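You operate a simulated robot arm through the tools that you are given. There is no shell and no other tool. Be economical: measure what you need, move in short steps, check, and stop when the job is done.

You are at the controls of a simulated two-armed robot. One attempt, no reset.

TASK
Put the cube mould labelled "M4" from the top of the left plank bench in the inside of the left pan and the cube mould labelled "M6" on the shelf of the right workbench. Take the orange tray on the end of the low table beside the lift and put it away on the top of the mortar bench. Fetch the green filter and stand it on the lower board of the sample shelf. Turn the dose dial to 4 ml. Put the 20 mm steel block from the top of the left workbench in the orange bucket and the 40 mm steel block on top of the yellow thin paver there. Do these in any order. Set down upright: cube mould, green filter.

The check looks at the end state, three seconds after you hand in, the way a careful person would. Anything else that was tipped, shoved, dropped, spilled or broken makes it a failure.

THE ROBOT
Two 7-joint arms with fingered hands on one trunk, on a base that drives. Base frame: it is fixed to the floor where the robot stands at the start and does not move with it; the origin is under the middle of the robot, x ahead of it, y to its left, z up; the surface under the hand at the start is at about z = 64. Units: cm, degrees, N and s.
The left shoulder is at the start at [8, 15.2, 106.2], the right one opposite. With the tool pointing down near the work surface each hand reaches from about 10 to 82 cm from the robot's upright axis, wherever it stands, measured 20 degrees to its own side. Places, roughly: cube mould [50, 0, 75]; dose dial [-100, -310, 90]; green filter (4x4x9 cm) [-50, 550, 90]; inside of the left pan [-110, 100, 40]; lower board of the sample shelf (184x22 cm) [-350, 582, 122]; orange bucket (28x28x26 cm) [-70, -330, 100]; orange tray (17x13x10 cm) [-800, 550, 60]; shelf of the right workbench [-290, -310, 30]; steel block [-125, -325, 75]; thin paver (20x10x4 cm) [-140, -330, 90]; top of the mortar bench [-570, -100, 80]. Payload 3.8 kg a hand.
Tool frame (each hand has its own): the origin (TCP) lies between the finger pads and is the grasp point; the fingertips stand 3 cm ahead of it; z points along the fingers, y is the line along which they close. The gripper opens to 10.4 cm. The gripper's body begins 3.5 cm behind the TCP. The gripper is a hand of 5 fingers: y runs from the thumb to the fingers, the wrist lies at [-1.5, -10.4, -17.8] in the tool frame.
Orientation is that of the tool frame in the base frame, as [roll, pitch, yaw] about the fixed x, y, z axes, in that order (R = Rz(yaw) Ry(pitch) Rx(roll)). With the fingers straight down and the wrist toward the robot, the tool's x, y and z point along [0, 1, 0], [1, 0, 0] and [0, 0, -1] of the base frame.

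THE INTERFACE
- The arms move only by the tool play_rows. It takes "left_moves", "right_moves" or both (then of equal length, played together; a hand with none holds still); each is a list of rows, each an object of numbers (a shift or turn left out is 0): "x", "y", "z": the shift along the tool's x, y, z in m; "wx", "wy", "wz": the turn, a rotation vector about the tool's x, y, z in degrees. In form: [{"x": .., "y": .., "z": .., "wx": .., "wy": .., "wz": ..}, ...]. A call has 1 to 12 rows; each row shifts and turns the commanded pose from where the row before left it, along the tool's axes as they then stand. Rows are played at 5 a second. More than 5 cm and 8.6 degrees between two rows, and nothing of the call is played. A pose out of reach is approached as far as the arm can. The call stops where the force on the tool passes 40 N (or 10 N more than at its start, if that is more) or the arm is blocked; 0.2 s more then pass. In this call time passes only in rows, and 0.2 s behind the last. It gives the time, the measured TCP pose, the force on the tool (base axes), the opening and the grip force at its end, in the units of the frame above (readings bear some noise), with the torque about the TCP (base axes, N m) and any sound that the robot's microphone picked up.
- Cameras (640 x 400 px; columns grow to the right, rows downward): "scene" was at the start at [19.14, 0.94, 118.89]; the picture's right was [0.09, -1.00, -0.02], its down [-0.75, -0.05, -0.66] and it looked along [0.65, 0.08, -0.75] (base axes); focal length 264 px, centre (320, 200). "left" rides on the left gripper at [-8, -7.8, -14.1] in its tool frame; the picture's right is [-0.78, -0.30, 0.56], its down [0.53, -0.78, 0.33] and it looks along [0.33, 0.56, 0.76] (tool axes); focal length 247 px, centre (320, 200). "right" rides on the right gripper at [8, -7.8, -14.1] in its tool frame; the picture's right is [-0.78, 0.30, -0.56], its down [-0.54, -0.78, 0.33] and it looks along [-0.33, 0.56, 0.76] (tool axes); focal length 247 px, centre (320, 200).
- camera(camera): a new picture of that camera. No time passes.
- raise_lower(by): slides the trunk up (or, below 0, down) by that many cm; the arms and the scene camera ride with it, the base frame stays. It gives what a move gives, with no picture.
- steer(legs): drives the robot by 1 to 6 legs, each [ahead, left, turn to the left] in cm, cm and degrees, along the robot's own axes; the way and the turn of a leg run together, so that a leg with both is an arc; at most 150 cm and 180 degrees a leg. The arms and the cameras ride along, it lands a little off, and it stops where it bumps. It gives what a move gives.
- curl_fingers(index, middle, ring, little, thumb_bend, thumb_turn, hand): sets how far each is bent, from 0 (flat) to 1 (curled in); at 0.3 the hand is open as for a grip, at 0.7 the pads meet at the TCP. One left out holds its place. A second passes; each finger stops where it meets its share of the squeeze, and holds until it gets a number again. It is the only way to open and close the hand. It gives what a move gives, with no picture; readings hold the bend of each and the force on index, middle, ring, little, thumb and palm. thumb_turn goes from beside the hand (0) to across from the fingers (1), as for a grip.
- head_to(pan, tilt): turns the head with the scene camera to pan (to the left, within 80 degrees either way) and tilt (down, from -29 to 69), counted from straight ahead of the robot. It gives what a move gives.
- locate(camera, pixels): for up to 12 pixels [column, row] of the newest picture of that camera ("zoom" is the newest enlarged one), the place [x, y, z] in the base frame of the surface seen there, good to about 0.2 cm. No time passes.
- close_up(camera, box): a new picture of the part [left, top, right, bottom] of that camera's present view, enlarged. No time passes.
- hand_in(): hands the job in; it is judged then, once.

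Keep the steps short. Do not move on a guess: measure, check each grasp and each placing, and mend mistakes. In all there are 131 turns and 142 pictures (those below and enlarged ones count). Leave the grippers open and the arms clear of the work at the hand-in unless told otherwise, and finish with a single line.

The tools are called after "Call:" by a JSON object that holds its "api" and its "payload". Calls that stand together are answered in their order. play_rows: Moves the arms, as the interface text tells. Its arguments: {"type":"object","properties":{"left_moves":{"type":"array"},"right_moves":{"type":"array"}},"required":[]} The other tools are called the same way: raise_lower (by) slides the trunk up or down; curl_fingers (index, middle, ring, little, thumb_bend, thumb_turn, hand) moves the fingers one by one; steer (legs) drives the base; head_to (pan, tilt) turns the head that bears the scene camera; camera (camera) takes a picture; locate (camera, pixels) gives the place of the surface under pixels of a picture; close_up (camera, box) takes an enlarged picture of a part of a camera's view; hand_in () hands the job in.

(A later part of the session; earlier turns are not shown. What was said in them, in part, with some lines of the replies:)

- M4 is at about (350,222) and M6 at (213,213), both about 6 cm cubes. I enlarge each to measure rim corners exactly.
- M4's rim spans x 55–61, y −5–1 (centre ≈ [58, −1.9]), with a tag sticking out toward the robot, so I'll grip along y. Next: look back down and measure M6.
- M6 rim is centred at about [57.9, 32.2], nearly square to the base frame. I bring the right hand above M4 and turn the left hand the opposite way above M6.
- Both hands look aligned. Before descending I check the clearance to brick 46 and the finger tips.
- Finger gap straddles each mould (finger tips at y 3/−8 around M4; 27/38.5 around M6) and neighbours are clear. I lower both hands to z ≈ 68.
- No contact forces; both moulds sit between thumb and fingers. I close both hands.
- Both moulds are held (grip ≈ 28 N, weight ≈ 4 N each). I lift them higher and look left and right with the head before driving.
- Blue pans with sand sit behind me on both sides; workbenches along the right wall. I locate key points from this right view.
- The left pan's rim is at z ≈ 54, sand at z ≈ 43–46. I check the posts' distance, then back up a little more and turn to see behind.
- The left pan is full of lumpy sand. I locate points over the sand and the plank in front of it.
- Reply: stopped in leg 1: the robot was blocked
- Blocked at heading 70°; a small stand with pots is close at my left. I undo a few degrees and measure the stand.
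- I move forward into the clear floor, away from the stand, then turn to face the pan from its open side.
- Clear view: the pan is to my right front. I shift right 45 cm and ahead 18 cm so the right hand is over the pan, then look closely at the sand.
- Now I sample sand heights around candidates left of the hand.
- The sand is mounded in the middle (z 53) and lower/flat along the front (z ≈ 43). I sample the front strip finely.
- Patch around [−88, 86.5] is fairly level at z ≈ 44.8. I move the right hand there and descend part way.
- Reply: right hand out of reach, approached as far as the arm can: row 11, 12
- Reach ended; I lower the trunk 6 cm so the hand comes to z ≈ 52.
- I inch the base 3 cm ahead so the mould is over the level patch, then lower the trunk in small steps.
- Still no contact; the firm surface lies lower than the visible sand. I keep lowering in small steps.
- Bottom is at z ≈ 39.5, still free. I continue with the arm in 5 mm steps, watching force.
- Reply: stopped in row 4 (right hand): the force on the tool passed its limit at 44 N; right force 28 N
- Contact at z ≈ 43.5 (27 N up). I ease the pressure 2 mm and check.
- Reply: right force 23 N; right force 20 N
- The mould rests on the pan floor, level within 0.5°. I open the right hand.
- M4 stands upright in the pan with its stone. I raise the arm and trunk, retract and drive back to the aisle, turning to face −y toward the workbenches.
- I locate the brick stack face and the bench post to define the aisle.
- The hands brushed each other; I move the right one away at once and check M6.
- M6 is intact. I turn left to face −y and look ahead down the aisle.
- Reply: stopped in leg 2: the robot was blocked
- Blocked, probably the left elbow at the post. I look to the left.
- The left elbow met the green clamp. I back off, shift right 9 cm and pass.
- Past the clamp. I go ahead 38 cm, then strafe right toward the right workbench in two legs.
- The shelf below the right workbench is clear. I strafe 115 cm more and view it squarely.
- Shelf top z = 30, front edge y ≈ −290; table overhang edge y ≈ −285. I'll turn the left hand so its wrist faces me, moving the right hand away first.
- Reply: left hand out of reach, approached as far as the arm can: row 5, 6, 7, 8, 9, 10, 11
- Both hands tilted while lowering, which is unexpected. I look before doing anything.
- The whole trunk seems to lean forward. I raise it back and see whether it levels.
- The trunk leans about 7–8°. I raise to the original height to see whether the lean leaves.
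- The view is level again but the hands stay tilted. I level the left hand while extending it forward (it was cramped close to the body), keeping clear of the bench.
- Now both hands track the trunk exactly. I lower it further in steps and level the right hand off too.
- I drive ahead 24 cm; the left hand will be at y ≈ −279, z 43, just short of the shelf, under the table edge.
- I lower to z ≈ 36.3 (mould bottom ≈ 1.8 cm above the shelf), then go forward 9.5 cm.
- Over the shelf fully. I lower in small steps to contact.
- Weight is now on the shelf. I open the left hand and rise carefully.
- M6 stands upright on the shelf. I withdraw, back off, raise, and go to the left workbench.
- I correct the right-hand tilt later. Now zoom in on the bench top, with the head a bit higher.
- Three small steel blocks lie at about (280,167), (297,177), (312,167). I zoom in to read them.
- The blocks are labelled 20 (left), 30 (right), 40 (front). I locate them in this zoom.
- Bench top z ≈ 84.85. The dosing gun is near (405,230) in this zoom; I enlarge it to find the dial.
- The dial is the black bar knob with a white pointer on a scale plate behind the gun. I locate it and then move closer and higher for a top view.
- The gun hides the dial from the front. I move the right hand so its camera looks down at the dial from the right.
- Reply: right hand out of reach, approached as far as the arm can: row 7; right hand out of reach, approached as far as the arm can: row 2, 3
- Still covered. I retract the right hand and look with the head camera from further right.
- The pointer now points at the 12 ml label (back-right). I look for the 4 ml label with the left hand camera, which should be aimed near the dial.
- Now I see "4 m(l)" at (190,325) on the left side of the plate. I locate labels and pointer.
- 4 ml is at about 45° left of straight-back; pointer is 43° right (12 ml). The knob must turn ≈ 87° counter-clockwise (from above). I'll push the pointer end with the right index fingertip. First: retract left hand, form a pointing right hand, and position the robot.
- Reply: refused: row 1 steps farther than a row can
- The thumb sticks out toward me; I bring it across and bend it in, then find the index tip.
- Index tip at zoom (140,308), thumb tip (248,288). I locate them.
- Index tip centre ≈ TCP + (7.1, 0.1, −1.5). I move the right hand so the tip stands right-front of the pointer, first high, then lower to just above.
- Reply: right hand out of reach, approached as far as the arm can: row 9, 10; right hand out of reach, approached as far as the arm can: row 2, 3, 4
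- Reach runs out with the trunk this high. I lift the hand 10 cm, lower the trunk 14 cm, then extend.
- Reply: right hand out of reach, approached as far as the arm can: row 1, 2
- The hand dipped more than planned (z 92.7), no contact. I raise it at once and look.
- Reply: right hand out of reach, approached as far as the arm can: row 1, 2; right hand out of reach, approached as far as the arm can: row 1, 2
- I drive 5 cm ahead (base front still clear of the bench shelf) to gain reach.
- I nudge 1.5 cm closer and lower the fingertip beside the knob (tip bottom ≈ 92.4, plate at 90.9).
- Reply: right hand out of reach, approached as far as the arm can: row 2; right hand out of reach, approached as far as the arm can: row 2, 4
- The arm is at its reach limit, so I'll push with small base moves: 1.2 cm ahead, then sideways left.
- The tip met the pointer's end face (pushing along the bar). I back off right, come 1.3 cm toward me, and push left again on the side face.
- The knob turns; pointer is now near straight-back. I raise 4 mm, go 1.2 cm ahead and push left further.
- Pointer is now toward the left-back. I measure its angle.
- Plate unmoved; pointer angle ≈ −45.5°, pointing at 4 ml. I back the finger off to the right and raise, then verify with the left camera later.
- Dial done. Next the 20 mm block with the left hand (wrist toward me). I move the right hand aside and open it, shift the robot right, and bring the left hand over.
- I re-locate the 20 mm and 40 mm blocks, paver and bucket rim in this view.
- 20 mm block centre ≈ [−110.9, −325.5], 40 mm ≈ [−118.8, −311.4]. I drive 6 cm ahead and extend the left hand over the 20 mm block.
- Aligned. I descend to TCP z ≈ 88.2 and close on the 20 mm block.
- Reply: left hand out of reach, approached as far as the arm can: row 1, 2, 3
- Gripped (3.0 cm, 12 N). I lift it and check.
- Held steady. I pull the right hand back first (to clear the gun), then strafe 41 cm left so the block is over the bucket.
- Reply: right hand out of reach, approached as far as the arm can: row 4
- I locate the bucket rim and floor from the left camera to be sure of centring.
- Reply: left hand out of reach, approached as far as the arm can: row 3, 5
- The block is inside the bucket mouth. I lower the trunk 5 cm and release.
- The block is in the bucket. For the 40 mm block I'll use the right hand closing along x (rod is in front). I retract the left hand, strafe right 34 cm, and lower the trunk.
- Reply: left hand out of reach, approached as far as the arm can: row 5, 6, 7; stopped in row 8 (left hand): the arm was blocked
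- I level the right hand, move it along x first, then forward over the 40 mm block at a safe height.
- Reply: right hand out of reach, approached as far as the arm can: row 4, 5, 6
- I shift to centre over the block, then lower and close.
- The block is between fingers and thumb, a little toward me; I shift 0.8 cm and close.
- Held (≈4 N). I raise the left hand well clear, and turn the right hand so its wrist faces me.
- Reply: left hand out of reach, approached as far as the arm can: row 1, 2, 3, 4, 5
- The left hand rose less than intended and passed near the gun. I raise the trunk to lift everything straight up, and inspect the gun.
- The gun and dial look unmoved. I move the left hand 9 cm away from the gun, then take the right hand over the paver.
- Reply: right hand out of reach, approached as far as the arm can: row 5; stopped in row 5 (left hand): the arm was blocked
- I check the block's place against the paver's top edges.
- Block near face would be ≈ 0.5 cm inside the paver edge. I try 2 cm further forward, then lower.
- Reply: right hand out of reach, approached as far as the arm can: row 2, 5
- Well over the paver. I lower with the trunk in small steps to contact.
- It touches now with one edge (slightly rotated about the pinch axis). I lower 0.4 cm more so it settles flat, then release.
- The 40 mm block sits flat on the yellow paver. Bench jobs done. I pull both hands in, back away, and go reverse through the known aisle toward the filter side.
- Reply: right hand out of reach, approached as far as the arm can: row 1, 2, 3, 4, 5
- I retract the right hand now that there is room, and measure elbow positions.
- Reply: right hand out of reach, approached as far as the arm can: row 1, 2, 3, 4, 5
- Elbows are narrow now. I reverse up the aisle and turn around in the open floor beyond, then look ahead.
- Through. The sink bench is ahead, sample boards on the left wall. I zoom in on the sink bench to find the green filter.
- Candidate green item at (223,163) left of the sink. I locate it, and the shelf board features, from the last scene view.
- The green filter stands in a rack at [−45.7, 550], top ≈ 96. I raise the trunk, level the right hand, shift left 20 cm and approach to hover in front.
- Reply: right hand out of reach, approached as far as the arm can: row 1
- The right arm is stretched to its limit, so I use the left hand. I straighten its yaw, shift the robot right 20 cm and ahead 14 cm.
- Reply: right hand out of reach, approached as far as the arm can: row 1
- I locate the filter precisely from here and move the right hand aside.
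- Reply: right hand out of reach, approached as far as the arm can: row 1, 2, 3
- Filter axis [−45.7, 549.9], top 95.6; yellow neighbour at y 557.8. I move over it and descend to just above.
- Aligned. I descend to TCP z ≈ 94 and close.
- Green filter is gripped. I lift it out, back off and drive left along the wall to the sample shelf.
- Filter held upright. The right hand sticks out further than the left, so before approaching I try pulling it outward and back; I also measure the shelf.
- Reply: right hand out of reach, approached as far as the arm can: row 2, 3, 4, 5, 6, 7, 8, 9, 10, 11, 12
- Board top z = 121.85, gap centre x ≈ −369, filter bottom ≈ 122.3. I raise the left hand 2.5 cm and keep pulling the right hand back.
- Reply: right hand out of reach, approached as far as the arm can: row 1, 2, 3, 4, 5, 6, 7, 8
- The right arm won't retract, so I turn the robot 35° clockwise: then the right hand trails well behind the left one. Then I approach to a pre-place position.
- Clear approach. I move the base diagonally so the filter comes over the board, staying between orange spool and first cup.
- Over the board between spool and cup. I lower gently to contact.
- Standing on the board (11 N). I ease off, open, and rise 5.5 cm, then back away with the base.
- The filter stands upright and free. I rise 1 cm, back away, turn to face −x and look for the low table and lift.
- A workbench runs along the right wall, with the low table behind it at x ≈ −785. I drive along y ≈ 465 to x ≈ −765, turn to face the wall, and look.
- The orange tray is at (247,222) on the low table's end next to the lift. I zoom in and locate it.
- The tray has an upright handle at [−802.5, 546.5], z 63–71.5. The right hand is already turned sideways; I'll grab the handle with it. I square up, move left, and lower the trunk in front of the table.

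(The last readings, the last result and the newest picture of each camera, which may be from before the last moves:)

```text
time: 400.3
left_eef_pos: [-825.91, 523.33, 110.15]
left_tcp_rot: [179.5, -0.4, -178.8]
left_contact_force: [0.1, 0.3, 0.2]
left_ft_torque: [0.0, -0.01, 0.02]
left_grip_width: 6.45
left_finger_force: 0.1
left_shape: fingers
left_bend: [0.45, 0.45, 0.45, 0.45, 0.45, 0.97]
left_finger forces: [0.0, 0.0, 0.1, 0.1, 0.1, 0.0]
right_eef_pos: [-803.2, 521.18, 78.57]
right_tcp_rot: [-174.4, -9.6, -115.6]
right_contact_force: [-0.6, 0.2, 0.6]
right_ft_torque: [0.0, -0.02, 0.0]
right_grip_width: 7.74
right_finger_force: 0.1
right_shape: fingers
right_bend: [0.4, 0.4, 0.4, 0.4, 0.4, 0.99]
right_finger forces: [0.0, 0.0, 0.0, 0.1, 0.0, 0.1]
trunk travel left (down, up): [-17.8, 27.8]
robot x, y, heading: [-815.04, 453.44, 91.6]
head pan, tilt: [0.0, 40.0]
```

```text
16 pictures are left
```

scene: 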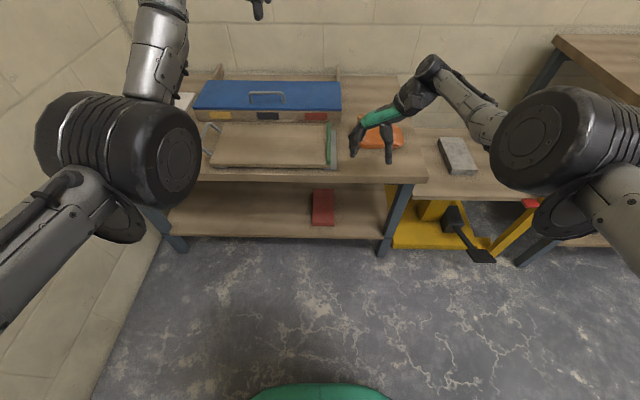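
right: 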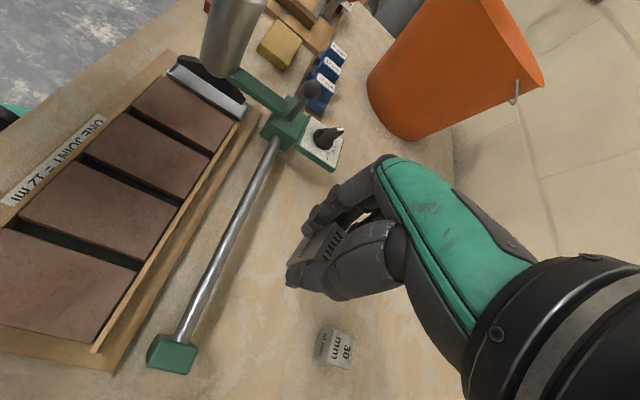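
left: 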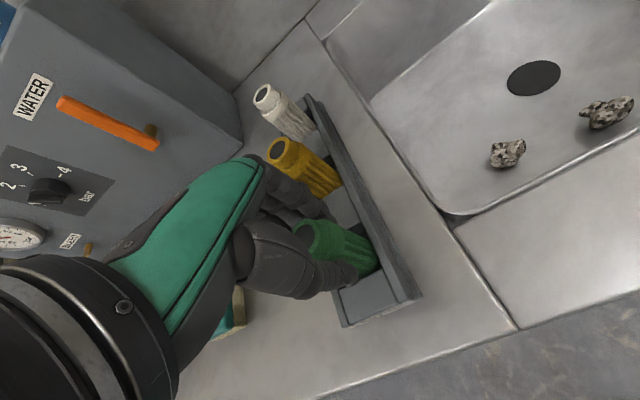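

Right hand at [−803.2, 521.2, 78.6], above handle height. I drive 25 cm ahead, then lower, and check with the right camera.

Call:
{"api": "steer", "payload": {"legs": [[25.3, 0, -1]]}}

Call:
{"api": "raise_lower", "payload": {"by": -3}}

Call:
{"api": "camera", "payload": {"camera": "right"}}

Call:
{"api": "close_up", "payload": {"camera": "scene", "box": [300, 90, 480, 210]}}

Call:
{"api": "locate", "payload": {"camera": "zoom", "pixels": [[190, 160], [250, 170], [280, 140], [200, 190], [330, 160]]}}

```text
time: 402.1
left_eef_pos: [-824.98, 548.89, 110.16]
left_tcp_rot: [179.4, -0.5, 179.9]
left_contact_force: [-0.1, 0.4, -0.2]
left_ft_torque: [-0.04, -0.01, 0.02]
left_grip_width: 6.5
left_finger_force: 0.1
left_shape: fingers
left_bend: [0.45, 0.45, 0.45, 0.45, 0.45, 0.97]
left_finger forces: [0.0, 0.0, 0.1, 0.0, 0.0, 0.0]
right_eef_pos: [-802.15, 546.67, 78.68]
right_tcp_rot: [-174.4, -9.5, -116.7]
right_contact_force: [-0.1, 0.4, 0.5]
right_ft_torque: [0.0, 0.02, 0.0]
right_grip_width: 7.76
right_finger_force: 0.1
right_shape: fingers
right_bend: [0.4, 0.4, 0.4, 0.4, 0.4, 0.99]
right_finger forces: [0.0, 0.0, 0.1, 0.0, 0.1, 0.0]
trunk travel left (down, up): [-17.8, 27.8]
robot x, y, heading: [-814.54, 478.9, 90.1]
head pan, tilt: [0.0, 40.0]
```

```text
time: 402.9
left_eef_pos: [-824.85, 548.87, 107.18]
left_tcp_rot: [179.3, -0.4, -180.0]
left_contact_force: [0.2, 0.4, 0.3]
left_ft_torque: [0.03, 0.01, -0.01]
left_grip_width: 6.47
left_finger_force: 0.1
left_shape: fingers
left_bend: [0.45, 0.45, 0.45, 0.45, 0.45, 0.97]
left_finger forces: [0.0, 0.0, 0.0, 0.1, 0.1, 0.0]
right_eef_pos: [-802.16, 546.4, 73.0]
right_tcp_rot: [-173.3, -11.7, -117.0]
right_contact_force: [0.3, -1.1, 0.1]
right_ft_torque: [0.02, 0.01, 0.02]
right_grip_width: 7.74
right_finger_force: 0.0
right_shape: fingers
right_bend: [0.4, 0.4, 0.4, 0.4, 0.4, 0.99]
right_finger forces: [0.1, 0.0, 0.0, 0.1, 0.0, 0.0]
trunk travel left (down, up): [-14.8, 30.8]
robot x, y, heading: [-814.8, 478.98, 90.0]
head pan, tilt: [0.0, 40.0]
```

```text
15 pictures are left
```

right: 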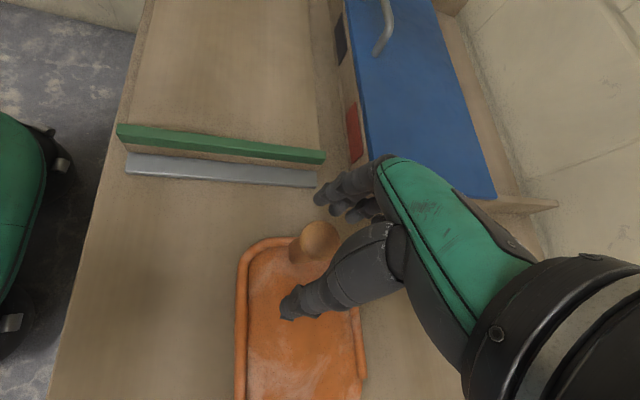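

```text
3.33 times, centred on (390, 150) of scene
```

zoom: 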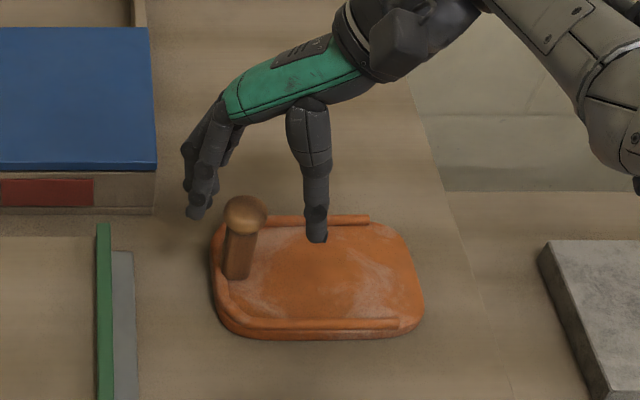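

```text
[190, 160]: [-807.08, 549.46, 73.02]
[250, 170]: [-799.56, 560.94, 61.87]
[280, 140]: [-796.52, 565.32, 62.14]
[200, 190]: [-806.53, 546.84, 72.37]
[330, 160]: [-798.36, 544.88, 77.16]
```

The handle is between fingers and thumb. I lower a bit more and close.

Call:
{"api": "raise_lower", "payload": {"by": -1.9}}

Call:
{"api": "curl_fingers", "payload": {"hand": "right", "index": 0.75, "middle": 0.75, "ring": 0.7, "little": 0.5, "thumb_bend": 0.75}}

Call:
{"api": "raise_lower", "payload": {"by": 4}}

Call:
{"api": "close_up", "payload": {"camera": "scene", "box": [300, 90, 480, 210]}}

```text
time: 403.6
left_eef_pos: [-824.9, 548.78, 105.29]
left_tcp_rot: [179.3, -0.4, 180.0]
left_contact_force: [-0.6, -0.2, -0.2]
left_ft_torque: [0.0, 0.01, -0.01]
left_grip_width: 6.47
left_finger_force: 0.1
left_shape: fingers
left_bend: [0.45, 0.45, 0.45, 0.45, 0.45, 0.97]
left_finger forces: [0.1, 0.0, 0.1, 0.0, 0.0, 0.1]
right_eef_pos: [-802.17, 546.3, 69.23]
right_tcp_rot: [-172.5, -13.0, -117.0]
right_contact_force: [0.2, -0.1, 0.0]
right_ft_torque: [0.05, -0.01, -0.01]
right_grip_width: 7.7
right_finger_force: 0.1
right_shape: fingers
right_bend: [0.4, 0.4, 0.4, 0.4, 0.4, 0.99]
right_finger forces: [0.0, 0.0, 0.0, 0.0, 0.0, 0.0]
trunk travel left (down, up): [-12.9, 32.7]
robot x, y, heading: [-814.8, 478.99, 90.0]
head pan, tilt: [0.0, 40.0]
```

```text
time: 404.6
left_eef_pos: [-824.88, 548.84, 105.11]
left_tcp_rot: [179.4, -0.5, 180.0]
left_contact_force: [0.3, -0.3, 0.4]
left_ft_torque: [0.0, -0.01, -0.01]
left_grip_width: 6.47
left_finger_force: 0.0
left_shape: fingers
left_bend: [0.45, 0.45, 0.45, 0.45, 0.45, 0.97]
left_finger forces: [0.0, 0.0, 0.1, 0.1, 0.1, 0.0]
right_eef_pos: [-802.05, 546.39, 69.15]
right_tcp_rot: [-172.6, -13.1, -117.0]
right_contact_force: [-0.2, -0.6, -0.3]
right_ft_torque: [0.07, 0.17, 0.03]
right_grip_width: 1.55
right_finger_force: 14.6
right_shape: fingers
right_bend: [0.71, 0.59, 0.7, 0.5, 0.64, 1.0]
right_finger forces: [6.7, 8.6, 0.0, 0.0, 13.5, 0.0]
trunk travel left (down, up): [-12.9, 32.7]
robot x, y, heading: [-814.56, 478.97, 90.2]
head pan, tilt: [0.0, 40.0]
```

```text
time: 405.4
left_eef_pos: [-824.95, 549.15, 108.95]
left_tcp_rot: [179.6, -0.6, 180.0]
left_contact_force: [0.1, 0.7, 0.4]
left_ft_torque: [-0.02, -0.02, -0.01]
left_grip_width: 6.45
left_finger_force: 0.1
left_shape: fingers
left_bend: [0.45, 0.45, 0.45, 0.45, 0.45, 0.97]
left_finger forces: [0.1, 0.0, 0.0, 0.1, 0.0, 0.0]
right_eef_pos: [-802.06, 546.71, 76.79]
right_tcp_rot: [-174.0, -10.4, -116.8]
right_contact_force: [-1.0, 0.0, -0.4]
right_ft_torque: [-0.01, 0.01, -0.03]
right_grip_width: 0.01
right_finger_force: 2.2
right_shape: fingers
right_bend: [0.74, 0.66, 0.69, 0.5, 0.71, 1.0]
right_finger forces: [0.0, 1.5, 3.2, 0.0, 0.7, 0.1]
trunk travel left (down, up): [-16.9, 28.7]
robot x, y, heading: [-814.83, 479.17, 90.1]
head pan, tilt: [0.0, 40.0]
```

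```text
3.33 times, centred on (390, 150) of scene
```

zoom: 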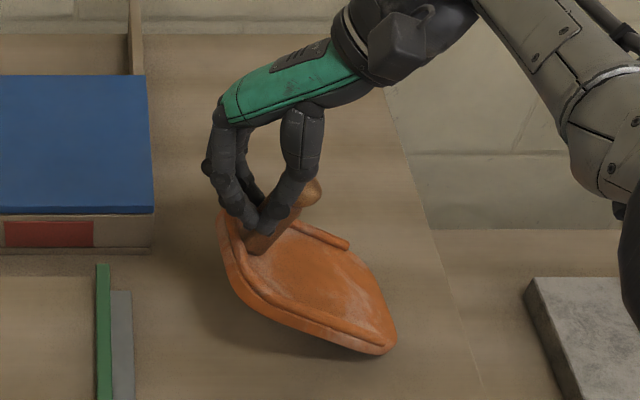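

The handle slipped and the tray tilted on the table. I set it back down, open, go deeper on the handle and close firmly with all fingers, then test-lift a little.

Call:
{"api": "raise_lower", "payload": {"by": -4}}

Call:
{"api": "curl_fingers", "payload": {"hand": "right", "index": 0.38, "middle": 0.38, "ring": 0.38, "little": 0.38, "thumb_bend": 0.38}}

Call:
{"api": "raise_lower", "payload": {"by": -1.1}}

Call:
{"api": "close_up", "payload": {"camera": "scene", "box": [300, 90, 480, 210]}}

Call:
{"api": "camera", "payload": {"camera": "right"}}

```text
time: 406.2
left_eef_pos: [-824.87, 548.73, 105.51]
left_tcp_rot: [179.3, -0.5, 179.9]
left_contact_force: [0.3, 0.0, -0.3]
left_ft_torque: [0.02, 0.0, 0.02]
left_grip_width: 6.46
left_finger_force: 0.1
left_shape: fingers
left_bend: [0.45, 0.45, 0.45, 0.45, 0.45, 0.97]
left_finger forces: [0.1, 0.1, 0.1, 0.0, 0.0, 0.0]
right_eef_pos: [-802.1, 546.37, 69.42]
right_tcp_rot: [-172.5, -13.0, -117.0]
right_contact_force: [-0.2, -0.9, 0.2]
right_ft_torque: [0.01, 0.04, 0.02]
right_grip_width: 0.01
right_finger_force: 0.1
right_shape: fingers
right_bend: [0.74, 0.72, 0.7, 0.5, 0.71, 1.0]
right_finger forces: [0.0, 0.0, 0.1, 0.1, 0.1, 0.0]
trunk travel left (down, up): [-12.9, 32.7]
robot x, y, heading: [-814.61, 479.07, 90.2]
head pan, tilt: [0.0, 40.0]
```

```text
time: 407.2
left_eef_pos: [-824.89, 548.85, 105.18]
left_tcp_rot: [179.4, -0.5, 179.9]
left_contact_force: [-0.1, -0.5, -0.1]
left_ft_torque: [0.01, 0.04, -0.02]
left_grip_width: 6.49
left_finger_force: 0.1
left_shape: fingers
left_bend: [0.45, 0.45, 0.45, 0.45, 0.45, 0.97]
left_finger forces: [0.0, 0.1, 0.0, 0.0, 0.1, 0.0]
right_eef_pos: [-802.24, 546.46, 69.21]
right_tcp_rot: [-172.6, -13.1, -116.8]
right_contact_force: [0.6, 0.1, 0.2]
right_ft_torque: [-0.02, 0.02, 0.04]
right_grip_width: 8.24
right_finger_force: 0.0
right_shape: fingers
right_bend: [0.38, 0.38, 0.38, 0.38, 0.38, 0.99]
right_finger forces: [0.0, 0.0, 0.0, 0.0, 0.1, 0.1]
trunk travel left (down, up): [-12.9, 32.7]
robot x, y, heading: [-814.83, 478.74, 90.1]
head pan, tilt: [0.0, 40.0]
```

```text
time: 407.8
left_eef_pos: [-824.83, 548.96, 104.09]
left_tcp_rot: [179.4, -0.6, 180.0]
left_contact_force: [-0.1, -0.2, -0.2]
left_ft_torque: [0.0, 0.02, 0.04]
left_grip_width: 6.46
left_finger_force: 0.1
left_shape: fingers
left_bend: [0.45, 0.45, 0.45, 0.45, 0.45, 0.97]
left_finger forces: [0.0, 0.0, 0.0, 0.0, 0.0, 0.0]
right_eef_pos: [-802.2, 546.51, 67.31]
right_tcp_rot: [-172.2, -13.9, -116.8]
right_contact_force: [-0.4, 0.4, -0.6]
right_ft_torque: [0.04, -0.02, -0.01]
right_grip_width: 8.28
right_finger_force: 0.0
right_shape: fingers
right_bend: [0.38, 0.38, 0.38, 0.38, 0.38, 0.98]
right_finger forces: [0.0, 0.0, 0.1, 0.0, 0.1, 0.0]
trunk travel left (down, up): [-11.8, 33.8]
robot x, y, heading: [-814.36, 479.09, 90.2]
head pan, tilt: [0.0, 40.0]
```

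```text
3.33 times, centred on (390, 150) of scene
```

zoom: 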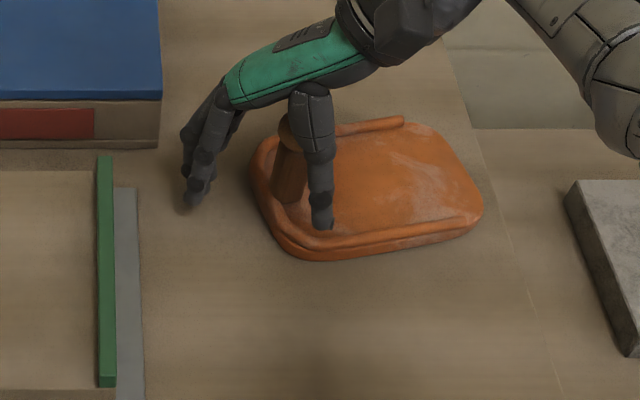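

```text
11 pictures are left
```

right: 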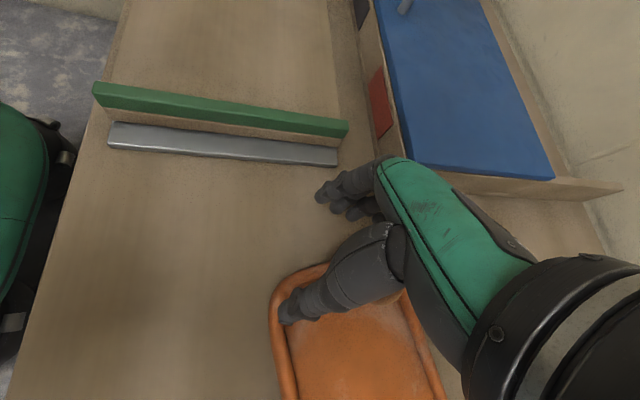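

Tray is flat again; the handle is now ~3 cm further back and nearer the thumb. I nudge ahead 3 cm and right 2 cm, close firmly, and test-lift.

Call:
{"api": "steer", "payload": {"legs": [[0, -1.8, 0], [3.2, 0, 0]]}}

Call:
{"api": "curl_fingers", "payload": {"hand": "right", "index": 0.9, "middle": 0.9, "ring": 0.9, "little": 0.9, "thumb_bend": 0.9}}

Call:
{"api": "raise_lower", "payload": {"by": 3}}

Call:
{"api": "close_up", "payload": {"camera": "scene", "box": [300, 90, 480, 210]}}

```text
time: 409.0
left_eef_pos: [-823.12, 551.98, 104.24]
left_tcp_rot: [179.5, -0.4, 180.0]
left_contact_force: [0.1, 1.1, -0.4]
left_ft_torque: [0.0, 0.03, 0.04]
left_grip_width: 6.44
left_finger_force: 0.0
left_shape: fingers
left_bend: [0.45, 0.45, 0.45, 0.45, 0.45, 0.97]
left_finger forces: [0.1, 0.1, 0.1, 0.0, 0.0, 0.0]
right_eef_pos: [-800.43, 549.6, 67.46]
right_tcp_rot: [-172.2, -13.8, -116.9]
right_contact_force: [-0.1, -0.2, 0.4]
right_ft_torque: [0.04, 0.03, 0.0]
right_grip_width: 8.29
right_finger_force: 0.1
right_shape: fingers
right_bend: [0.38, 0.38, 0.38, 0.38, 0.38, 0.98]
right_finger forces: [0.0, 0.0, 0.0, 0.0, 0.0, 0.0]
trunk travel left (down, up): [-11.8, 33.8]
robot x, y, heading: [-812.88, 482.03, 90.2]
head pan, tilt: [0.0, 40.0]
```

```text
time: 410.0
left_eef_pos: [-823.03, 552.06, 104.13]
left_tcp_rot: [179.5, -0.5, 179.9]
left_contact_force: [0.4, 1.4, -0.2]
left_ft_torque: [-0.03, -0.01, 0.01]
left_grip_width: 6.45
left_finger_force: 0.0
left_shape: fingers
left_bend: [0.45, 0.45, 0.45, 0.45, 0.45, 0.97]
left_finger forces: [0.0, 0.0, 0.0, 0.0, 0.1, 0.0]
right_eef_pos: [-800.39, 549.66, 67.27]
right_tcp_rot: [-172.2, -13.8, -116.9]
right_contact_force: [0.3, 0.3, -2.1]
right_ft_torque: [0.04, -0.04, 0.0]
right_grip_width: 0.02
right_finger_force: 19.9
right_shape: fingers
right_bend: [0.77, 0.49, 0.9, 0.9, 0.76, 1.0]
right_finger forces: [10.4, 10.7, 0.8, 0.0, 17.7, 0.1]
trunk travel left (down, up): [-11.8, 33.8]
robot x, y, heading: [-812.97, 482.13, 90.1]
head pan, tilt: [0.0, 40.0]
```

```text
time: 410.8
left_eef_pos: [-823.07, 552.18, 106.89]
left_tcp_rot: [179.6, -0.5, 179.9]
left_contact_force: [0.7, 0.8, -0.4]
left_ft_torque: [-0.04, 0.01, -0.01]
left_grip_width: 6.47
left_finger_force: 0.0
left_shape: fingers
left_bend: [0.45, 0.45, 0.45, 0.45, 0.45, 0.97]
left_finger forces: [0.1, 0.1, 0.0, 0.0, 0.0, 0.1]
right_eef_pos: [-800.35, 549.95, 73.13]
right_tcp_rot: [-173.3, -11.8, -116.6]
right_contact_force: [-0.5, 0.1, -2.8]
right_ft_torque: [0.01, 0.1, -0.01]
right_grip_width: 0.0
right_finger_force: 16.0
right_shape: fingers
right_bend: [0.77, 0.48, 0.9, 0.9, 0.76, 1.0]
right_finger forces: [0.5, 11.8, 2.1, 0.0, 18.0, 0.0]
trunk travel left (down, up): [-14.8, 30.8]
robot x, y, heading: [-812.92, 482.1, 90.0]
head pan, tilt: [0.0, 40.0]
```

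```text
3.33 times, centred on (390, 150) of scene
```

zoom: 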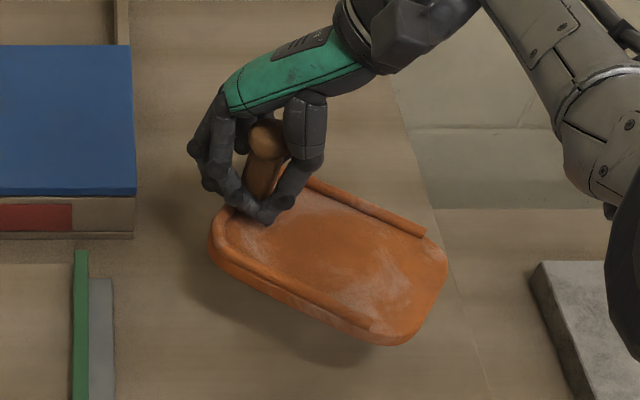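

The handle is now firmly held (18 N) and the tray is lifted level. I raise high, back off, strafe to x ≈ −525, turn to face −y, and look for the mortar bench.

Call:
{"api": "raise_lower", "payload": {"by": 24}}

Call:
{"api": "steer", "payload": {"legs": [[-38, 0, 0], [0, -145, 0], [0, -145, 0], [0, 0, -90], [0, 0, -90]]}}

Call:
{"api": "head_to", "payload": {"pan": 0, "tilt": 12}}

Call:
{"api": "camera", "payload": {"camera": "scene"}}

Call:
{"api": "locate", "payload": {"camera": "scene", "pixels": [[320, 380], [320, 330], [320, 290], [320, 260], [320, 230], [280, 240], [360, 240], [400, 240], [240, 240], [320, 210], [360, 215], [400, 215]]}}

```text
time: 413.3
left_eef_pos: [-823.05, 552.14, 131.13]
left_tcp_rot: [179.5, -0.5, 179.9]
left_contact_force: [-0.5, -0.4, -0.8]
left_ft_torque: [0.0, 0.0, -0.02]
left_grip_width: 6.51
left_finger_force: 0.1
left_shape: fingers
left_bend: [0.45, 0.45, 0.45, 0.45, 0.45, 0.97]
left_finger forces: [0.0, 0.1, 0.0, 0.0, 0.0, 0.1]
right_eef_pos: [-800.43, 549.17, 113.62]
right_tcp_rot: [-179.2, 0.2, -116.2]
right_contact_force: [0.5, -0.5, -2.1]
right_ft_torque: [0.05, 0.12, -0.01]
right_grip_width: 0.0
right_finger_force: 16.7
right_shape: fingers
right_bend: [0.77, 0.48, 0.9, 0.9, 0.76, 1.0]
right_finger forces: [0.4, 11.5, 2.2, 0.0, 18.5, 0.0]
trunk travel left (down, up): [-38.8, 6.8]
robot x, y, heading: [-812.74, 482.42, 89.7]
head pan, tilt: [0.0, 40.0]
```

```text
time: 437.1
left_eef_pos: [-512.65, 373.8, 131.03]
left_tcp_rot: [179.4, -0.5, -1.8]
left_contact_force: [-0.2, -0.2, 0.0]
left_ft_torque: [0.0, 0.01, 0.04]
left_grip_width: 6.45
left_finger_force: 0.0
left_shape: fingers
left_bend: [0.45, 0.45, 0.45, 0.45, 0.45, 0.97]
left_finger forces: [0.1, 0.0, 0.1, 0.0, 0.0, 0.0]
right_eef_pos: [-535.27, 377.27, 113.68]
right_tcp_rot: [-179.4, 0.2, 62.1]
right_contact_force: [-0.1, 0.3, -2.4]
right_ft_torque: [-0.06, -0.11, -0.02]
right_grip_width: 0.01
right_finger_force: 15.5
right_shape: fingers
right_bend: [0.77, 0.48, 0.9, 0.9, 0.76, 1.0]
right_finger forces: [0.0, 10.3, 1.5, 0.0, 18.3, 0.0]
trunk travel left (down, up): [-38.8, 6.8]
robot x, y, heading: [-520.63, 443.96, -91.5]
head pan, tilt: [0.0, 40.0]
```

```text
time: 438.0
left_eef_pos: [-512.56, 373.92, 131.07]
left_tcp_rot: [179.4, -0.6, -1.8]
left_contact_force: [0.1, 0.2, 0.9]
left_ft_torque: [-0.02, 0.01, -0.02]
left_grip_width: 6.46
left_finger_force: 0.0
left_shape: fingers
left_bend: [0.45, 0.45, 0.45, 0.45, 0.45, 0.97]
left_finger forces: [0.1, 0.0, 0.1, 0.0, 0.0, 0.0]
right_eef_pos: [-535.3, 377.41, 113.61]
right_tcp_rot: [-179.4, 0.1, 62.1]
right_contact_force: [-0.5, -0.5, -2.6]
right_ft_torque: [-0.04, -0.12, -0.02]
right_grip_width: 0.03
right_finger_force: 15.3
right_shape: fingers
right_bend: [0.77, 0.48, 0.9, 0.9, 0.76, 1.0]
right_finger forces: [0.0, 10.3, 1.6, 0.0, 18.3, 0.1]
trunk travel left (down, up): [-38.8, 6.8]
robot x, y, heading: [-520.3, 444.18, -91.5]
head pan, tilt: [0.0, 12.0]
```

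```text
9 pictures are left
```

scene: 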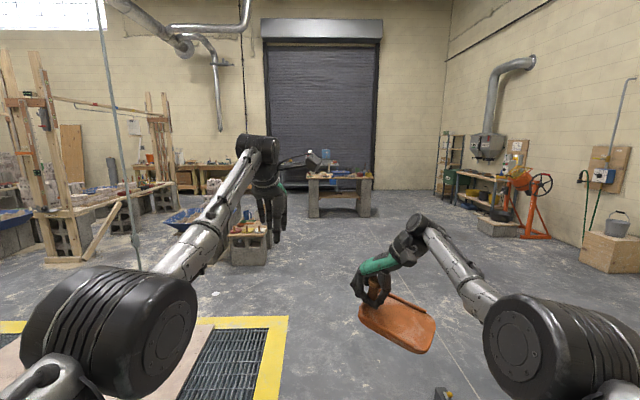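

```text
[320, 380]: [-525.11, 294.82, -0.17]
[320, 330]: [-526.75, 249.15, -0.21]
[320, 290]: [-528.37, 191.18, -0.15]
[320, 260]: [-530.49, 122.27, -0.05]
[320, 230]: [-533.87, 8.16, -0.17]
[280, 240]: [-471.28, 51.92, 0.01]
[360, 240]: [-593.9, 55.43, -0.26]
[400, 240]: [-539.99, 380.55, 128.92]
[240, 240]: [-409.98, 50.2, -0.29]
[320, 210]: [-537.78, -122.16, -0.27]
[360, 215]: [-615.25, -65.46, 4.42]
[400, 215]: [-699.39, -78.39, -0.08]
```

Open floor straight ahead to the mortar bench at (340,185). I drive 415 cm toward it, then look at its top for a free spot.

Call:
{"api": "steer", "payload": {"legs": [[150, 0, 0], [150, 0, 0], [112, 0, 1.5]]}}

Call:
{"api": "head_to", "payload": {"pan": -5, "tilt": 35}}

Call:
{"api": "camera", "payload": {"camera": "scene"}}

Call:
{"api": "locate", "payload": {"camera": "scene", "pixels": [[200, 150], [240, 150], [280, 150], [320, 150], [360, 150], [400, 150], [280, 180], [320, 180], [360, 180], [320, 210], [240, 180], [400, 180]]}}

```text
time: 457.8
left_eef_pos: [-528.96, -38.5, 131.2]
left_tcp_rot: [179.4, -0.6, -1.3]
left_contact_force: [1.2, 0.0, 0.0]
left_ft_torque: [-0.02, 0.01, -0.02]
left_grip_width: 6.48
left_finger_force: 0.1
left_shape: fingers
left_bend: [0.45, 0.45, 0.45, 0.45, 0.45, 0.97]
left_finger forces: [0.1, 0.1, 0.0, 0.0, 0.0, 0.0]
right_eef_pos: [-551.6, -35.26, 113.79]
right_tcp_rot: [-179.3, 0.3, 62.6]
right_contact_force: [-1.7, 0.0, -3.0]
right_ft_torque: [-0.04, -0.14, 0.03]
right_grip_width: 0.0
right_finger_force: 15.1
right_shape: fingers
right_bend: [0.77, 0.48, 0.9, 0.9, 0.76, 1.0]
right_finger forces: [0.1, 10.3, 1.6, 0.0, 18.4, 0.0]
trunk travel left (down, up): [-38.8, 6.8]
robot x, y, heading: [-537.45, 31.19, -91.2]
head pan, tilt: [0.0, 12.0]
```

```text
time: 458.7
left_eef_pos: [-529.05, -38.73, 131.05]
left_tcp_rot: [179.5, -0.4, -1.3]
left_contact_force: [0.2, 0.4, 1.1]
left_ft_torque: [0.01, 0.01, -0.01]
left_grip_width: 6.48
left_finger_force: 0.1
left_shape: fingers
left_bend: [0.45, 0.45, 0.45, 0.45, 0.45, 0.97]
left_finger forces: [0.1, 0.0, 0.1, 0.0, 0.0, 0.1]
right_eef_pos: [-551.7, -35.38, 113.65]
right_tcp_rot: [-179.3, 0.2, 62.6]
right_contact_force: [0.1, -0.1, -2.2]
right_ft_torque: [-0.04, -0.14, -0.02]
right_grip_width: 0.01
right_finger_force: 15.4
right_shape: fingers
right_bend: [0.77, 0.48, 0.9, 0.9, 0.76, 1.0]
right_finger forces: [0.0, 10.2, 1.6, 0.0, 18.4, 0.0]
trunk travel left (down, up): [-38.8, 6.8]
robot x, y, heading: [-537.44, 31.24, -91.2]
head pan, tilt: [-5.0, 35.0]
```

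```text
8 pictures are left
```

scene: 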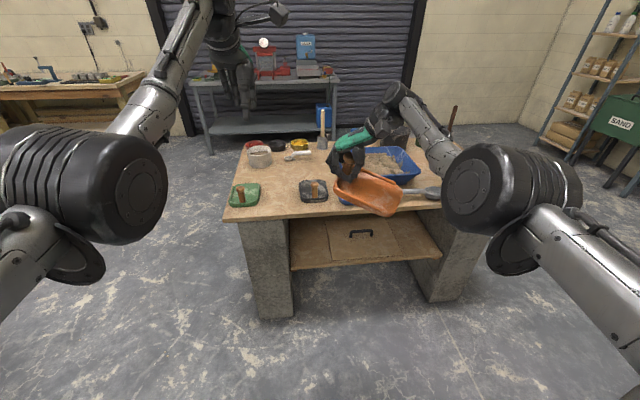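

```text
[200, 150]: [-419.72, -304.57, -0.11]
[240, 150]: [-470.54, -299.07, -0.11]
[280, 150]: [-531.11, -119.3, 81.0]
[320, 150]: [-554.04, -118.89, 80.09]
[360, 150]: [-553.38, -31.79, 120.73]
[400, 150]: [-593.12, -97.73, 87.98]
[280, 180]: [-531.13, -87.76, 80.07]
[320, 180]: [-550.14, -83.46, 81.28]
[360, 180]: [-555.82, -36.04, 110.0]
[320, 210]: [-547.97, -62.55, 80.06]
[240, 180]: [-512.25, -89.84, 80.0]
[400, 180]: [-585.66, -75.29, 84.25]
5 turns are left
```

Free gap for the tray lies between the green and black floats (x −541…−522, y −70…−100). I'll come from the bench's east end with the tray's long side along y. I turn 67° clockwise, go around, and check.

Call:
{"api": "steer", "payload": {"legs": [[0, 0, -67], [-76, 30.7, 0], [41.6, 102.9, 0], [8, -3, 0]]}}

Call:
{"api": "head_to", "payload": {"pan": 0, "tilt": 42}}

Call:
{"api": "camera", "payload": {"camera": "scene"}}

Call:
{"api": "camera", "payload": {"camera": "right"}}

Call:
{"api": "locate", "payload": {"camera": "right", "pixels": [[300, 330], [250, 350], [350, 350], [280, 380], [320, 280], [200, 300], [150, 300], [200, 250], [250, 250], [100, 350], [150, 380], [320, 380]]}}

```text
time: 471.7
left_eef_pos: [-518.41, -113.14, 131.53]
left_tcp_rot: [179.1, -0.4, -65.1]
left_contact_force: [1.7, 0.8, 0.8]
left_ft_torque: [0.0, 0.03, -0.01]
left_grip_width: 6.49
left_finger_force: 0.1
left_shape: fingers
left_bend: [0.45, 0.45, 0.45, 0.45, 0.45, 0.97]
left_finger forces: [0.1, 0.0, 0.0, 0.0, 0.0, 0.1]
right_eef_pos: [-525.47, -91.3, 114.04]
right_tcp_rot: [-179.4, 0.7, -1.0]
right_contact_force: [0.2, -0.2, -1.8]
right_ft_torque: [-0.08, 0.01, -0.01]
right_grip_width: 0.03
right_finger_force: 5.2
right_shape: fingers
right_bend: [0.77, 0.48, 0.9, 0.9, 0.77, 1.0]
right_finger forces: [0.1, 9.5, 1.5, 0.0, 0.5, 0.1]
trunk travel left (down, up): [-38.8, 6.8]
robot x, y, heading: [-460.06, -74.37, -154.9]
head pan, tilt: [-5.0, 35.0]
```

```text
time: 472.4
left_eef_pos: [-518.89, -113.19, 131.37]
left_tcp_rot: [179.4, -0.4, -64.9]
left_contact_force: [0.1, -1.0, -0.7]
left_ft_torque: [0.01, -0.02, 0.03]
left_grip_width: 6.47
left_finger_force: 0.0
left_shape: fingers
left_bend: [0.45, 0.45, 0.45, 0.45, 0.45, 0.97]
left_finger forces: [0.0, 0.1, 0.0, 0.0, 0.1, 0.0]
right_eef_pos: [-525.92, -91.35, 113.81]
right_tcp_rot: [-179.3, 0.3, -1.1]
right_contact_force: [0.2, 0.3, -2.5]
right_ft_torque: [-0.1, 0.0, -0.01]
right_grip_width: 0.01
right_finger_force: 5.2
right_shape: fingers
right_bend: [0.77, 0.48, 0.9, 0.9, 0.77, 1.0]
right_finger forces: [0.0, 9.3, 1.5, 0.0, 0.6, 0.0]
trunk travel left (down, up): [-38.8, 6.8]
robot x, y, heading: [-459.82, -74.63, -154.7]
head pan, tilt: [0.0, 42.0]
```

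```text
7 pictures are left
```

scene: 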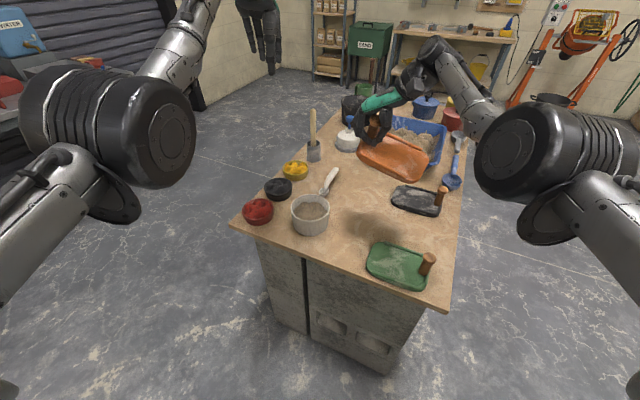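

```text
6 pictures are left
```

right: 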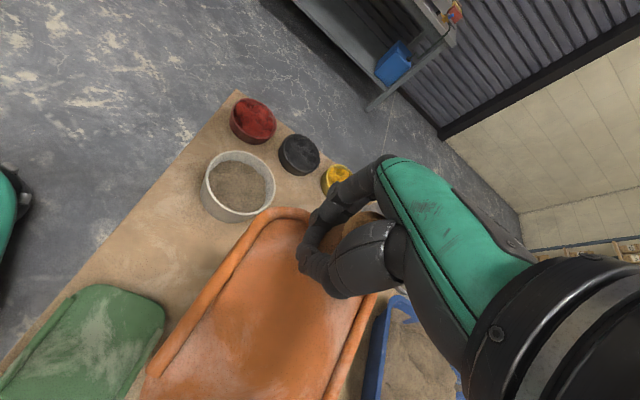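

```text
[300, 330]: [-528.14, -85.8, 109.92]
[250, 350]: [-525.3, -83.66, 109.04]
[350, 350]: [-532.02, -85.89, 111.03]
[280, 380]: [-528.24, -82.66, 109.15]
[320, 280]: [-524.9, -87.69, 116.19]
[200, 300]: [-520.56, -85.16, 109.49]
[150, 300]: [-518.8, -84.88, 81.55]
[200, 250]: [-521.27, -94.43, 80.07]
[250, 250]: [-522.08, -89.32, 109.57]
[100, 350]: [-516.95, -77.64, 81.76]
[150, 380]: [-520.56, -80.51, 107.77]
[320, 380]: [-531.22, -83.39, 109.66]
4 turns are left
```

Tray is level at z ≈ 109, gap between floats is x −520…−541; it needs ≈ 4 cm toward −x. I shift and lower most of the way, then check.

Call:
{"api": "steer", "payload": {"legs": [[3.7, -1.7, 0]]}}

Call:
{"api": "raise_lower", "payload": {"by": -12}}

Call:
{"api": "camera", "payload": {"camera": "scene"}}

Call:
{"api": "camera", "payload": {"camera": "right"}}

Call:
{"api": "locate", "payload": {"camera": "right", "pixels": [[300, 330], [280, 380], [200, 300], [150, 380], [320, 380], [100, 350], [120, 300], [350, 350], [60, 390], [250, 250], [200, 250], [180, 350]]}}

```text
time: 473.3
left_eef_pos: [-522.21, -113.2, 131.61]
left_tcp_rot: [178.9, -0.3, -64.8]
left_contact_force: [0.7, -0.1, 0.5]
left_ft_torque: [-0.01, 0.06, 0.03]
left_grip_width: 6.48
left_finger_force: 0.1
left_shape: fingers
left_bend: [0.45, 0.45, 0.45, 0.45, 0.45, 0.97]
left_finger forces: [0.1, 0.1, 0.1, 0.0, 0.0, 0.0]
right_eef_pos: [-529.26, -91.52, 114.28]
right_tcp_rot: [-179.4, 0.7, -1.0]
right_contact_force: [0.9, 0.4, -0.7]
right_ft_torque: [-0.07, 0.03, 0.01]
right_grip_width: 0.0
right_finger_force: 5.7
right_shape: fingers
right_bend: [0.77, 0.48, 0.9, 0.9, 0.77, 1.0]
right_finger forces: [0.0, 9.2, 1.6, 0.1, 0.5, 0.0]
trunk travel left (down, up): [-38.8, 6.8]
robot x, y, heading: [-464.05, -74.7, -154.7]
head pan, tilt: [0.0, 42.0]
```

```text
time: 474.8
left_eef_pos: [-523.04, -113.35, 119.15]
left_tcp_rot: [179.3, -0.5, -64.9]
left_contact_force: [0.4, 0.4, -1.0]
left_ft_torque: [0.0, -0.01, -0.05]
left_grip_width: 6.46
left_finger_force: 0.1
left_shape: fingers
left_bend: [0.45, 0.45, 0.45, 0.45, 0.45, 0.97]
left_finger forces: [0.0, 0.0, 0.1, 0.0, 0.0, 0.1]
right_eef_pos: [-530.07, -91.56, 101.67]
right_tcp_rot: [-179.4, 0.3, -1.1]
right_contact_force: [-0.1, 0.1, -2.8]
right_ft_torque: [-0.13, -0.04, -0.02]
right_grip_width: 0.0
right_finger_force: 5.4
right_shape: fingers
right_bend: [0.77, 0.48, 0.9, 0.9, 0.77, 1.0]
right_finger forces: [0.0, 9.0, 1.5, 0.0, 0.8, 0.0]
trunk travel left (down, up): [-26.8, 18.8]
robot x, y, heading: [-463.92, -74.41, -154.6]
head pan, tilt: [0.0, 42.0]
```

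```text
5 pictures are left
```

scene: 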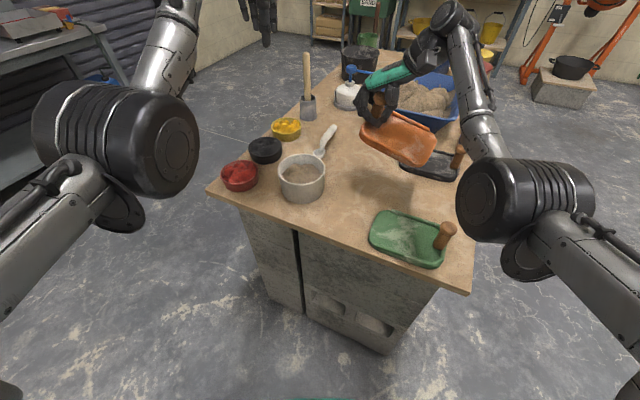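

```text
4 pictures are left
```

right: 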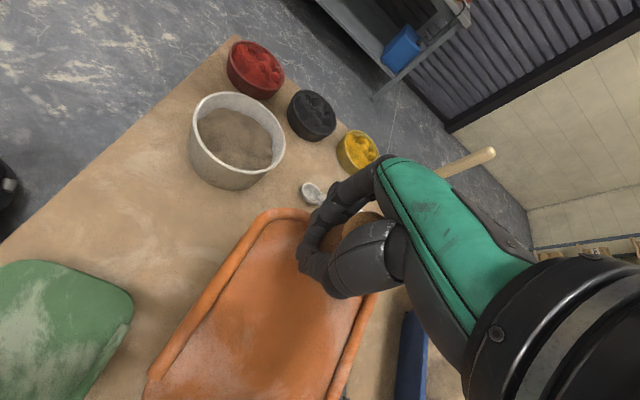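

```text
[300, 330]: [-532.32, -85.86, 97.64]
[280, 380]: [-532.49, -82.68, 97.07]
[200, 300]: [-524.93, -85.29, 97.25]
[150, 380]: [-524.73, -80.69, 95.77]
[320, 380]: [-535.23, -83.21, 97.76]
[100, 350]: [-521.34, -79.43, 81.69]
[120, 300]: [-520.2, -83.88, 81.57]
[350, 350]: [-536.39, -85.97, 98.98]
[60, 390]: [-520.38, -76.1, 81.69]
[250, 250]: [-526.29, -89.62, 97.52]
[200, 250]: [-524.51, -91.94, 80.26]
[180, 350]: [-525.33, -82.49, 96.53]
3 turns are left
```

Margins are ≈ 3 cm on both sides. I lower with the arm (force-guarded) until the tray meets the bench.

Call:
{"api": "play_rows", "payload": {"right_moves": [{"z": 0.02}, {"z": 0.02}, {"z": 0.02}, {"z": 0.02}, {"z": 0.02}, {"z": 0.015}, {"z": 0.01}, {"z": 0.006}, {"z": 0.006}, {"z": 0.006}, {"z": 0.006}, {"z": 0.006}]}}

Call:
{"api": "close_up", "payload": {"camera": "scene", "box": [300, 60, 500, 230]}}

Call:
{"api": "locate", "payload": {"camera": "zoom", "pixels": [[250, 220], [320, 260], [400, 290], [330, 300], [420, 260], [300, 330], [200, 260], [360, 330], [430, 310], [470, 330]]}}

```text
time: 477.4
left_eef_pos: [-523.0, -113.4, 119.16]
left_tcp_rot: [179.3, -0.4, -64.8]
left_contact_force: [0.2, 0.1, 0.3]
left_ft_torque: [-0.01, 0.02, 0.0]
left_grip_width: 6.45
left_finger_force: 0.0
left_shape: fingers
left_bend: [0.45, 0.45, 0.45, 0.45, 0.45, 0.97]
left_finger forces: [0.0, 0.0, 0.0, 0.1, 0.1, 0.0]
right_eef_pos: [-530.13, -91.35, 86.04]
right_tcp_rot: [-179.2, 0.4, -1.1]
right_contact_force: [0.7, -0.8, -1.0]
right_ft_torque: [0.1, -0.09, 0.01]
right_grip_width: 0.0
right_finger_force: 4.7
right_shape: fingers
right_bend: [0.77, 0.51, 0.9, 0.9, 0.77, 1.0]
right_finger forces: [0.0, 6.1, 3.7, 0.1, 0.0, 0.0]
trunk travel left (down, up): [-26.8, 18.8]
robot x, y, heading: [-463.87, -74.3, -154.7]
head pan, tilt: [0.0, 42.0]
```

```text
2.35 times, centred on (400, 145) of scene
```

zoom: 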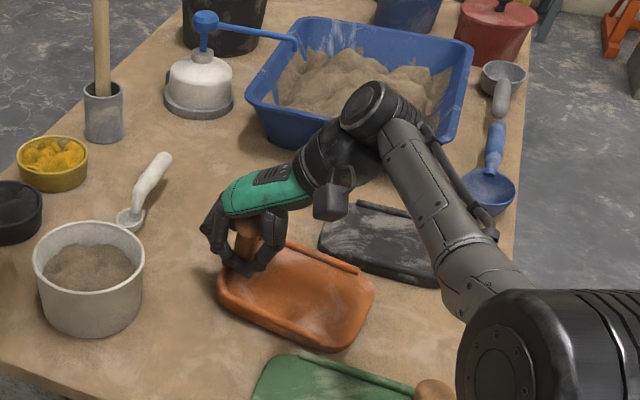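

```text
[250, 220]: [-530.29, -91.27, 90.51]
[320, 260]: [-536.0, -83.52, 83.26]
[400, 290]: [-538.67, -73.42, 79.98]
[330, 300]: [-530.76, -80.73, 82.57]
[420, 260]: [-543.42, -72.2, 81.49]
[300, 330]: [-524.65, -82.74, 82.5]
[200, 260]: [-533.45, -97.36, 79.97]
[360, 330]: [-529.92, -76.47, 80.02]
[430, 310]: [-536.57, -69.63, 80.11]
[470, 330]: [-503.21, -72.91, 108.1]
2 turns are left
```

The tray almost rests on the bench (about 1 cm to go), clear of both floats. I lower the last bit, open, rise straight up, and back away.

Call:
{"api": "play_rows", "payload": {"right_moves": [{"z": 0.005}, {"z": 0.004}, {"z": 0.003}]}}

Call:
{"api": "curl_fingers", "payload": {"hand": "right", "index": 0.35, "middle": 0.35, "ring": 0.35, "little": 0.35, "thumb_bend": 0.35}}

Call:
{"api": "play_rows", "payload": {"right_moves": [{"z": -0.015}, {"z": -0.03}, {"z": -0.04}, {"z": -0.04}, {"z": -0.04}, {"z": -0.03}]}}

Call:
{"api": "raise_lower", "payload": {"by": 10}}

Call:
{"api": "steer", "payload": {"legs": [[-35, 0, 0]]}}

Call:
{"api": "camera", "payload": {"camera": "scene"}}

```text
time: 478.2
left_eef_pos: [-523.04, -113.32, 119.24]
left_tcp_rot: [179.4, -0.5, -65.0]
left_contact_force: [-0.1, -0.2, -0.6]
left_ft_torque: [0.0, 0.01, 0.0]
left_grip_width: 6.48
left_finger_force: 0.0
left_shape: fingers
left_bend: [0.45, 0.45, 0.45, 0.45, 0.45, 0.97]
left_finger forces: [0.0, 0.0, 0.0, 0.0, 0.1, 0.0]
right_eef_pos: [-530.3, -91.34, 85.18]
right_tcp_rot: [-179.4, 0.3, -1.1]
right_contact_force: [-0.6, -0.1, 2.6]
right_ft_torque: [0.15, -0.2, 0.01]
right_grip_width: 0.03
right_finger_force: 6.4
right_shape: fingers
right_bend: [0.77, 0.51, 0.9, 0.9, 0.77, 0.99]
right_finger forces: [0.0, 5.6, 7.1, 0.0, 0.0, 0.1]
trunk travel left (down, up): [-26.8, 18.8]
robot x, y, heading: [-464.07, -74.43, -154.5]
head pan, tilt: [0.0, 42.0]
```

```text
time: 479.2
left_eef_pos: [-523.14, -113.2, 119.16]
left_tcp_rot: [179.3, -0.5, -64.9]
left_contact_force: [0.2, 0.6, -0.2]
left_ft_torque: [0.04, 0.01, -0.01]
left_grip_width: 6.47
left_finger_force: 0.0
left_shape: fingers
left_bend: [0.45, 0.45, 0.45, 0.45, 0.45, 0.97]
left_finger forces: [0.0, 0.1, 0.1, 0.1, 0.1, 0.0]
right_eef_pos: [-530.11, -91.4, 84.98]
right_tcp_rot: [-179.2, 0.3, -0.9]
right_contact_force: [0.3, 0.1, -0.3]
right_ft_torque: [0.02, -0.03, 0.03]
right_grip_width: 9.04
right_finger_force: 0.3
right_shape: fingers
right_bend: [0.35, 0.35, 0.35, 0.35, 0.35, 0.98]
right_finger forces: [0.1, 0.2, 0.1, 0.0, 0.0, 0.0]
trunk travel left (down, up): [-26.8, 18.8]
robot x, y, heading: [-463.99, -74.23, -154.9]
head pan, tilt: [0.0, 42.0]
```

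```text
time: 480.6
left_eef_pos: [-523.09, -113.29, 119.26]
left_tcp_rot: [179.2, -0.4, -64.9]
left_contact_force: [0.4, -0.6, 0.4]
left_ft_torque: [0.02, -0.01, -0.01]
left_grip_width: 6.46
left_finger_force: 0.1
left_shape: fingers
left_bend: [0.45, 0.45, 0.45, 0.45, 0.45, 0.97]
left_finger forces: [0.0, 0.1, 0.0, 0.0, 0.1, 0.1]
right_eef_pos: [-530.07, -91.56, 104.32]
right_tcp_rot: [-179.3, 0.2, -1.0]
right_contact_force: [0.3, 0.3, 0.0]
right_ft_torque: [0.0, -0.02, -0.01]
right_grip_width: 9.01
right_finger_force: 0.1
right_shape: fingers
right_bend: [0.35, 0.35, 0.35, 0.35, 0.35, 0.98]
right_finger forces: [0.0, 0.0, 0.0, 0.0, 0.1, 0.1]
trunk travel left (down, up): [-26.8, 18.8]
robot x, y, heading: [-464.03, -74.09, -154.6]
head pan, tilt: [0.0, 42.0]
```

```text
time: 481.9
left_eef_pos: [-522.92, -113.17, 129.18]
left_tcp_rot: [179.3, -0.4, -65.0]
left_contact_force: [-0.1, 0.4, -0.2]
left_ft_torque: [-0.03, -0.04, 0.01]
left_grip_width: 6.46
left_finger_force: 0.0
left_shape: fingers
left_bend: [0.45, 0.45, 0.45, 0.45, 0.45, 0.97]
left_finger forces: [0.0, 0.1, 0.0, 0.0, 0.0, 0.0]
right_eef_pos: [-529.98, -91.61, 114.54]
right_tcp_rot: [-179.4, 0.2, -0.9]
right_contact_force: [-0.2, -0.2, -0.6]
right_ft_torque: [0.02, 0.0, -0.01]
right_grip_width: 9.01
right_finger_force: 0.1
right_shape: fingers
right_bend: [0.35, 0.35, 0.35, 0.35, 0.35, 0.98]
right_finger forces: [0.0, 0.0, 0.0, 0.0, 0.0, 0.1]
trunk travel left (down, up): [-36.8, 8.8]
robot x, y, heading: [-463.78, -74.64, -154.9]
head pan, tilt: [0.0, 42.0]
```

```text
time: 484.2
left_eef_pos: [-491.19, -98.06, 129.06]
left_tcp_rot: [179.4, -0.5, -65.0]
left_contact_force: [1.1, 0.4, -0.3]
left_ft_torque: [-0.04, 0.0, 0.04]
left_grip_width: 6.45
left_finger_force: 0.0
left_shape: fingers
left_bend: [0.45, 0.45, 0.45, 0.45, 0.45, 0.97]
left_finger forces: [0.0, 0.1, 0.0, 0.0, 0.1, 0.0]
right_eef_pos: [-498.15, -76.31, 114.38]
right_tcp_rot: [-179.3, 0.2, -1.1]
right_contact_force: [0.5, -0.5, -1.0]
right_ft_torque: [0.01, 0.0, -0.03]
right_grip_width: 9.03
right_finger_force: 0.0
right_shape: fingers
right_bend: [0.35, 0.35, 0.35, 0.35, 0.35, 0.98]
right_finger forces: [0.1, 0.1, 0.0, 0.0, 0.0, 0.1]
trunk travel left (down, up): [-36.8, 8.8]
robot x, y, heading: [-432.25, -59.15, -154.7]
head pan, tilt: [0.0, 42.0]
```

```text
2 pictures are left
1 turns are left
```

scene: 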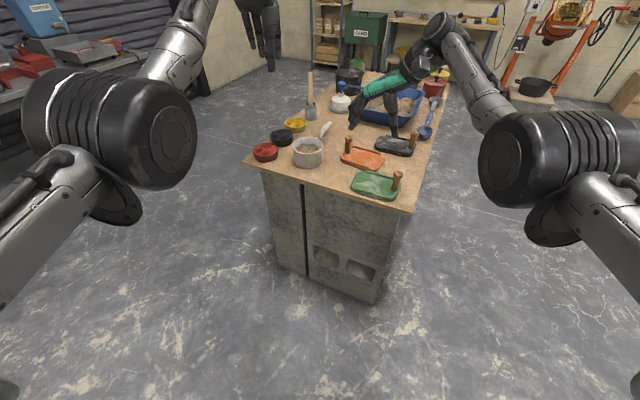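

The orange tray stands flat on the mortar bench between the two floats, and both hands are open and clear. I hand in.

Call:
{"api": "hand_in", "payload": {}}

```text
The job is handed in.
```

All the items were placed and the dose dial was set to 4 ml, but three points were not fully checked: the 20 mm block in the bucket was not seen after release, M4 sits sunk in the pan's sand, and the robot bumped fixed parts while driving.
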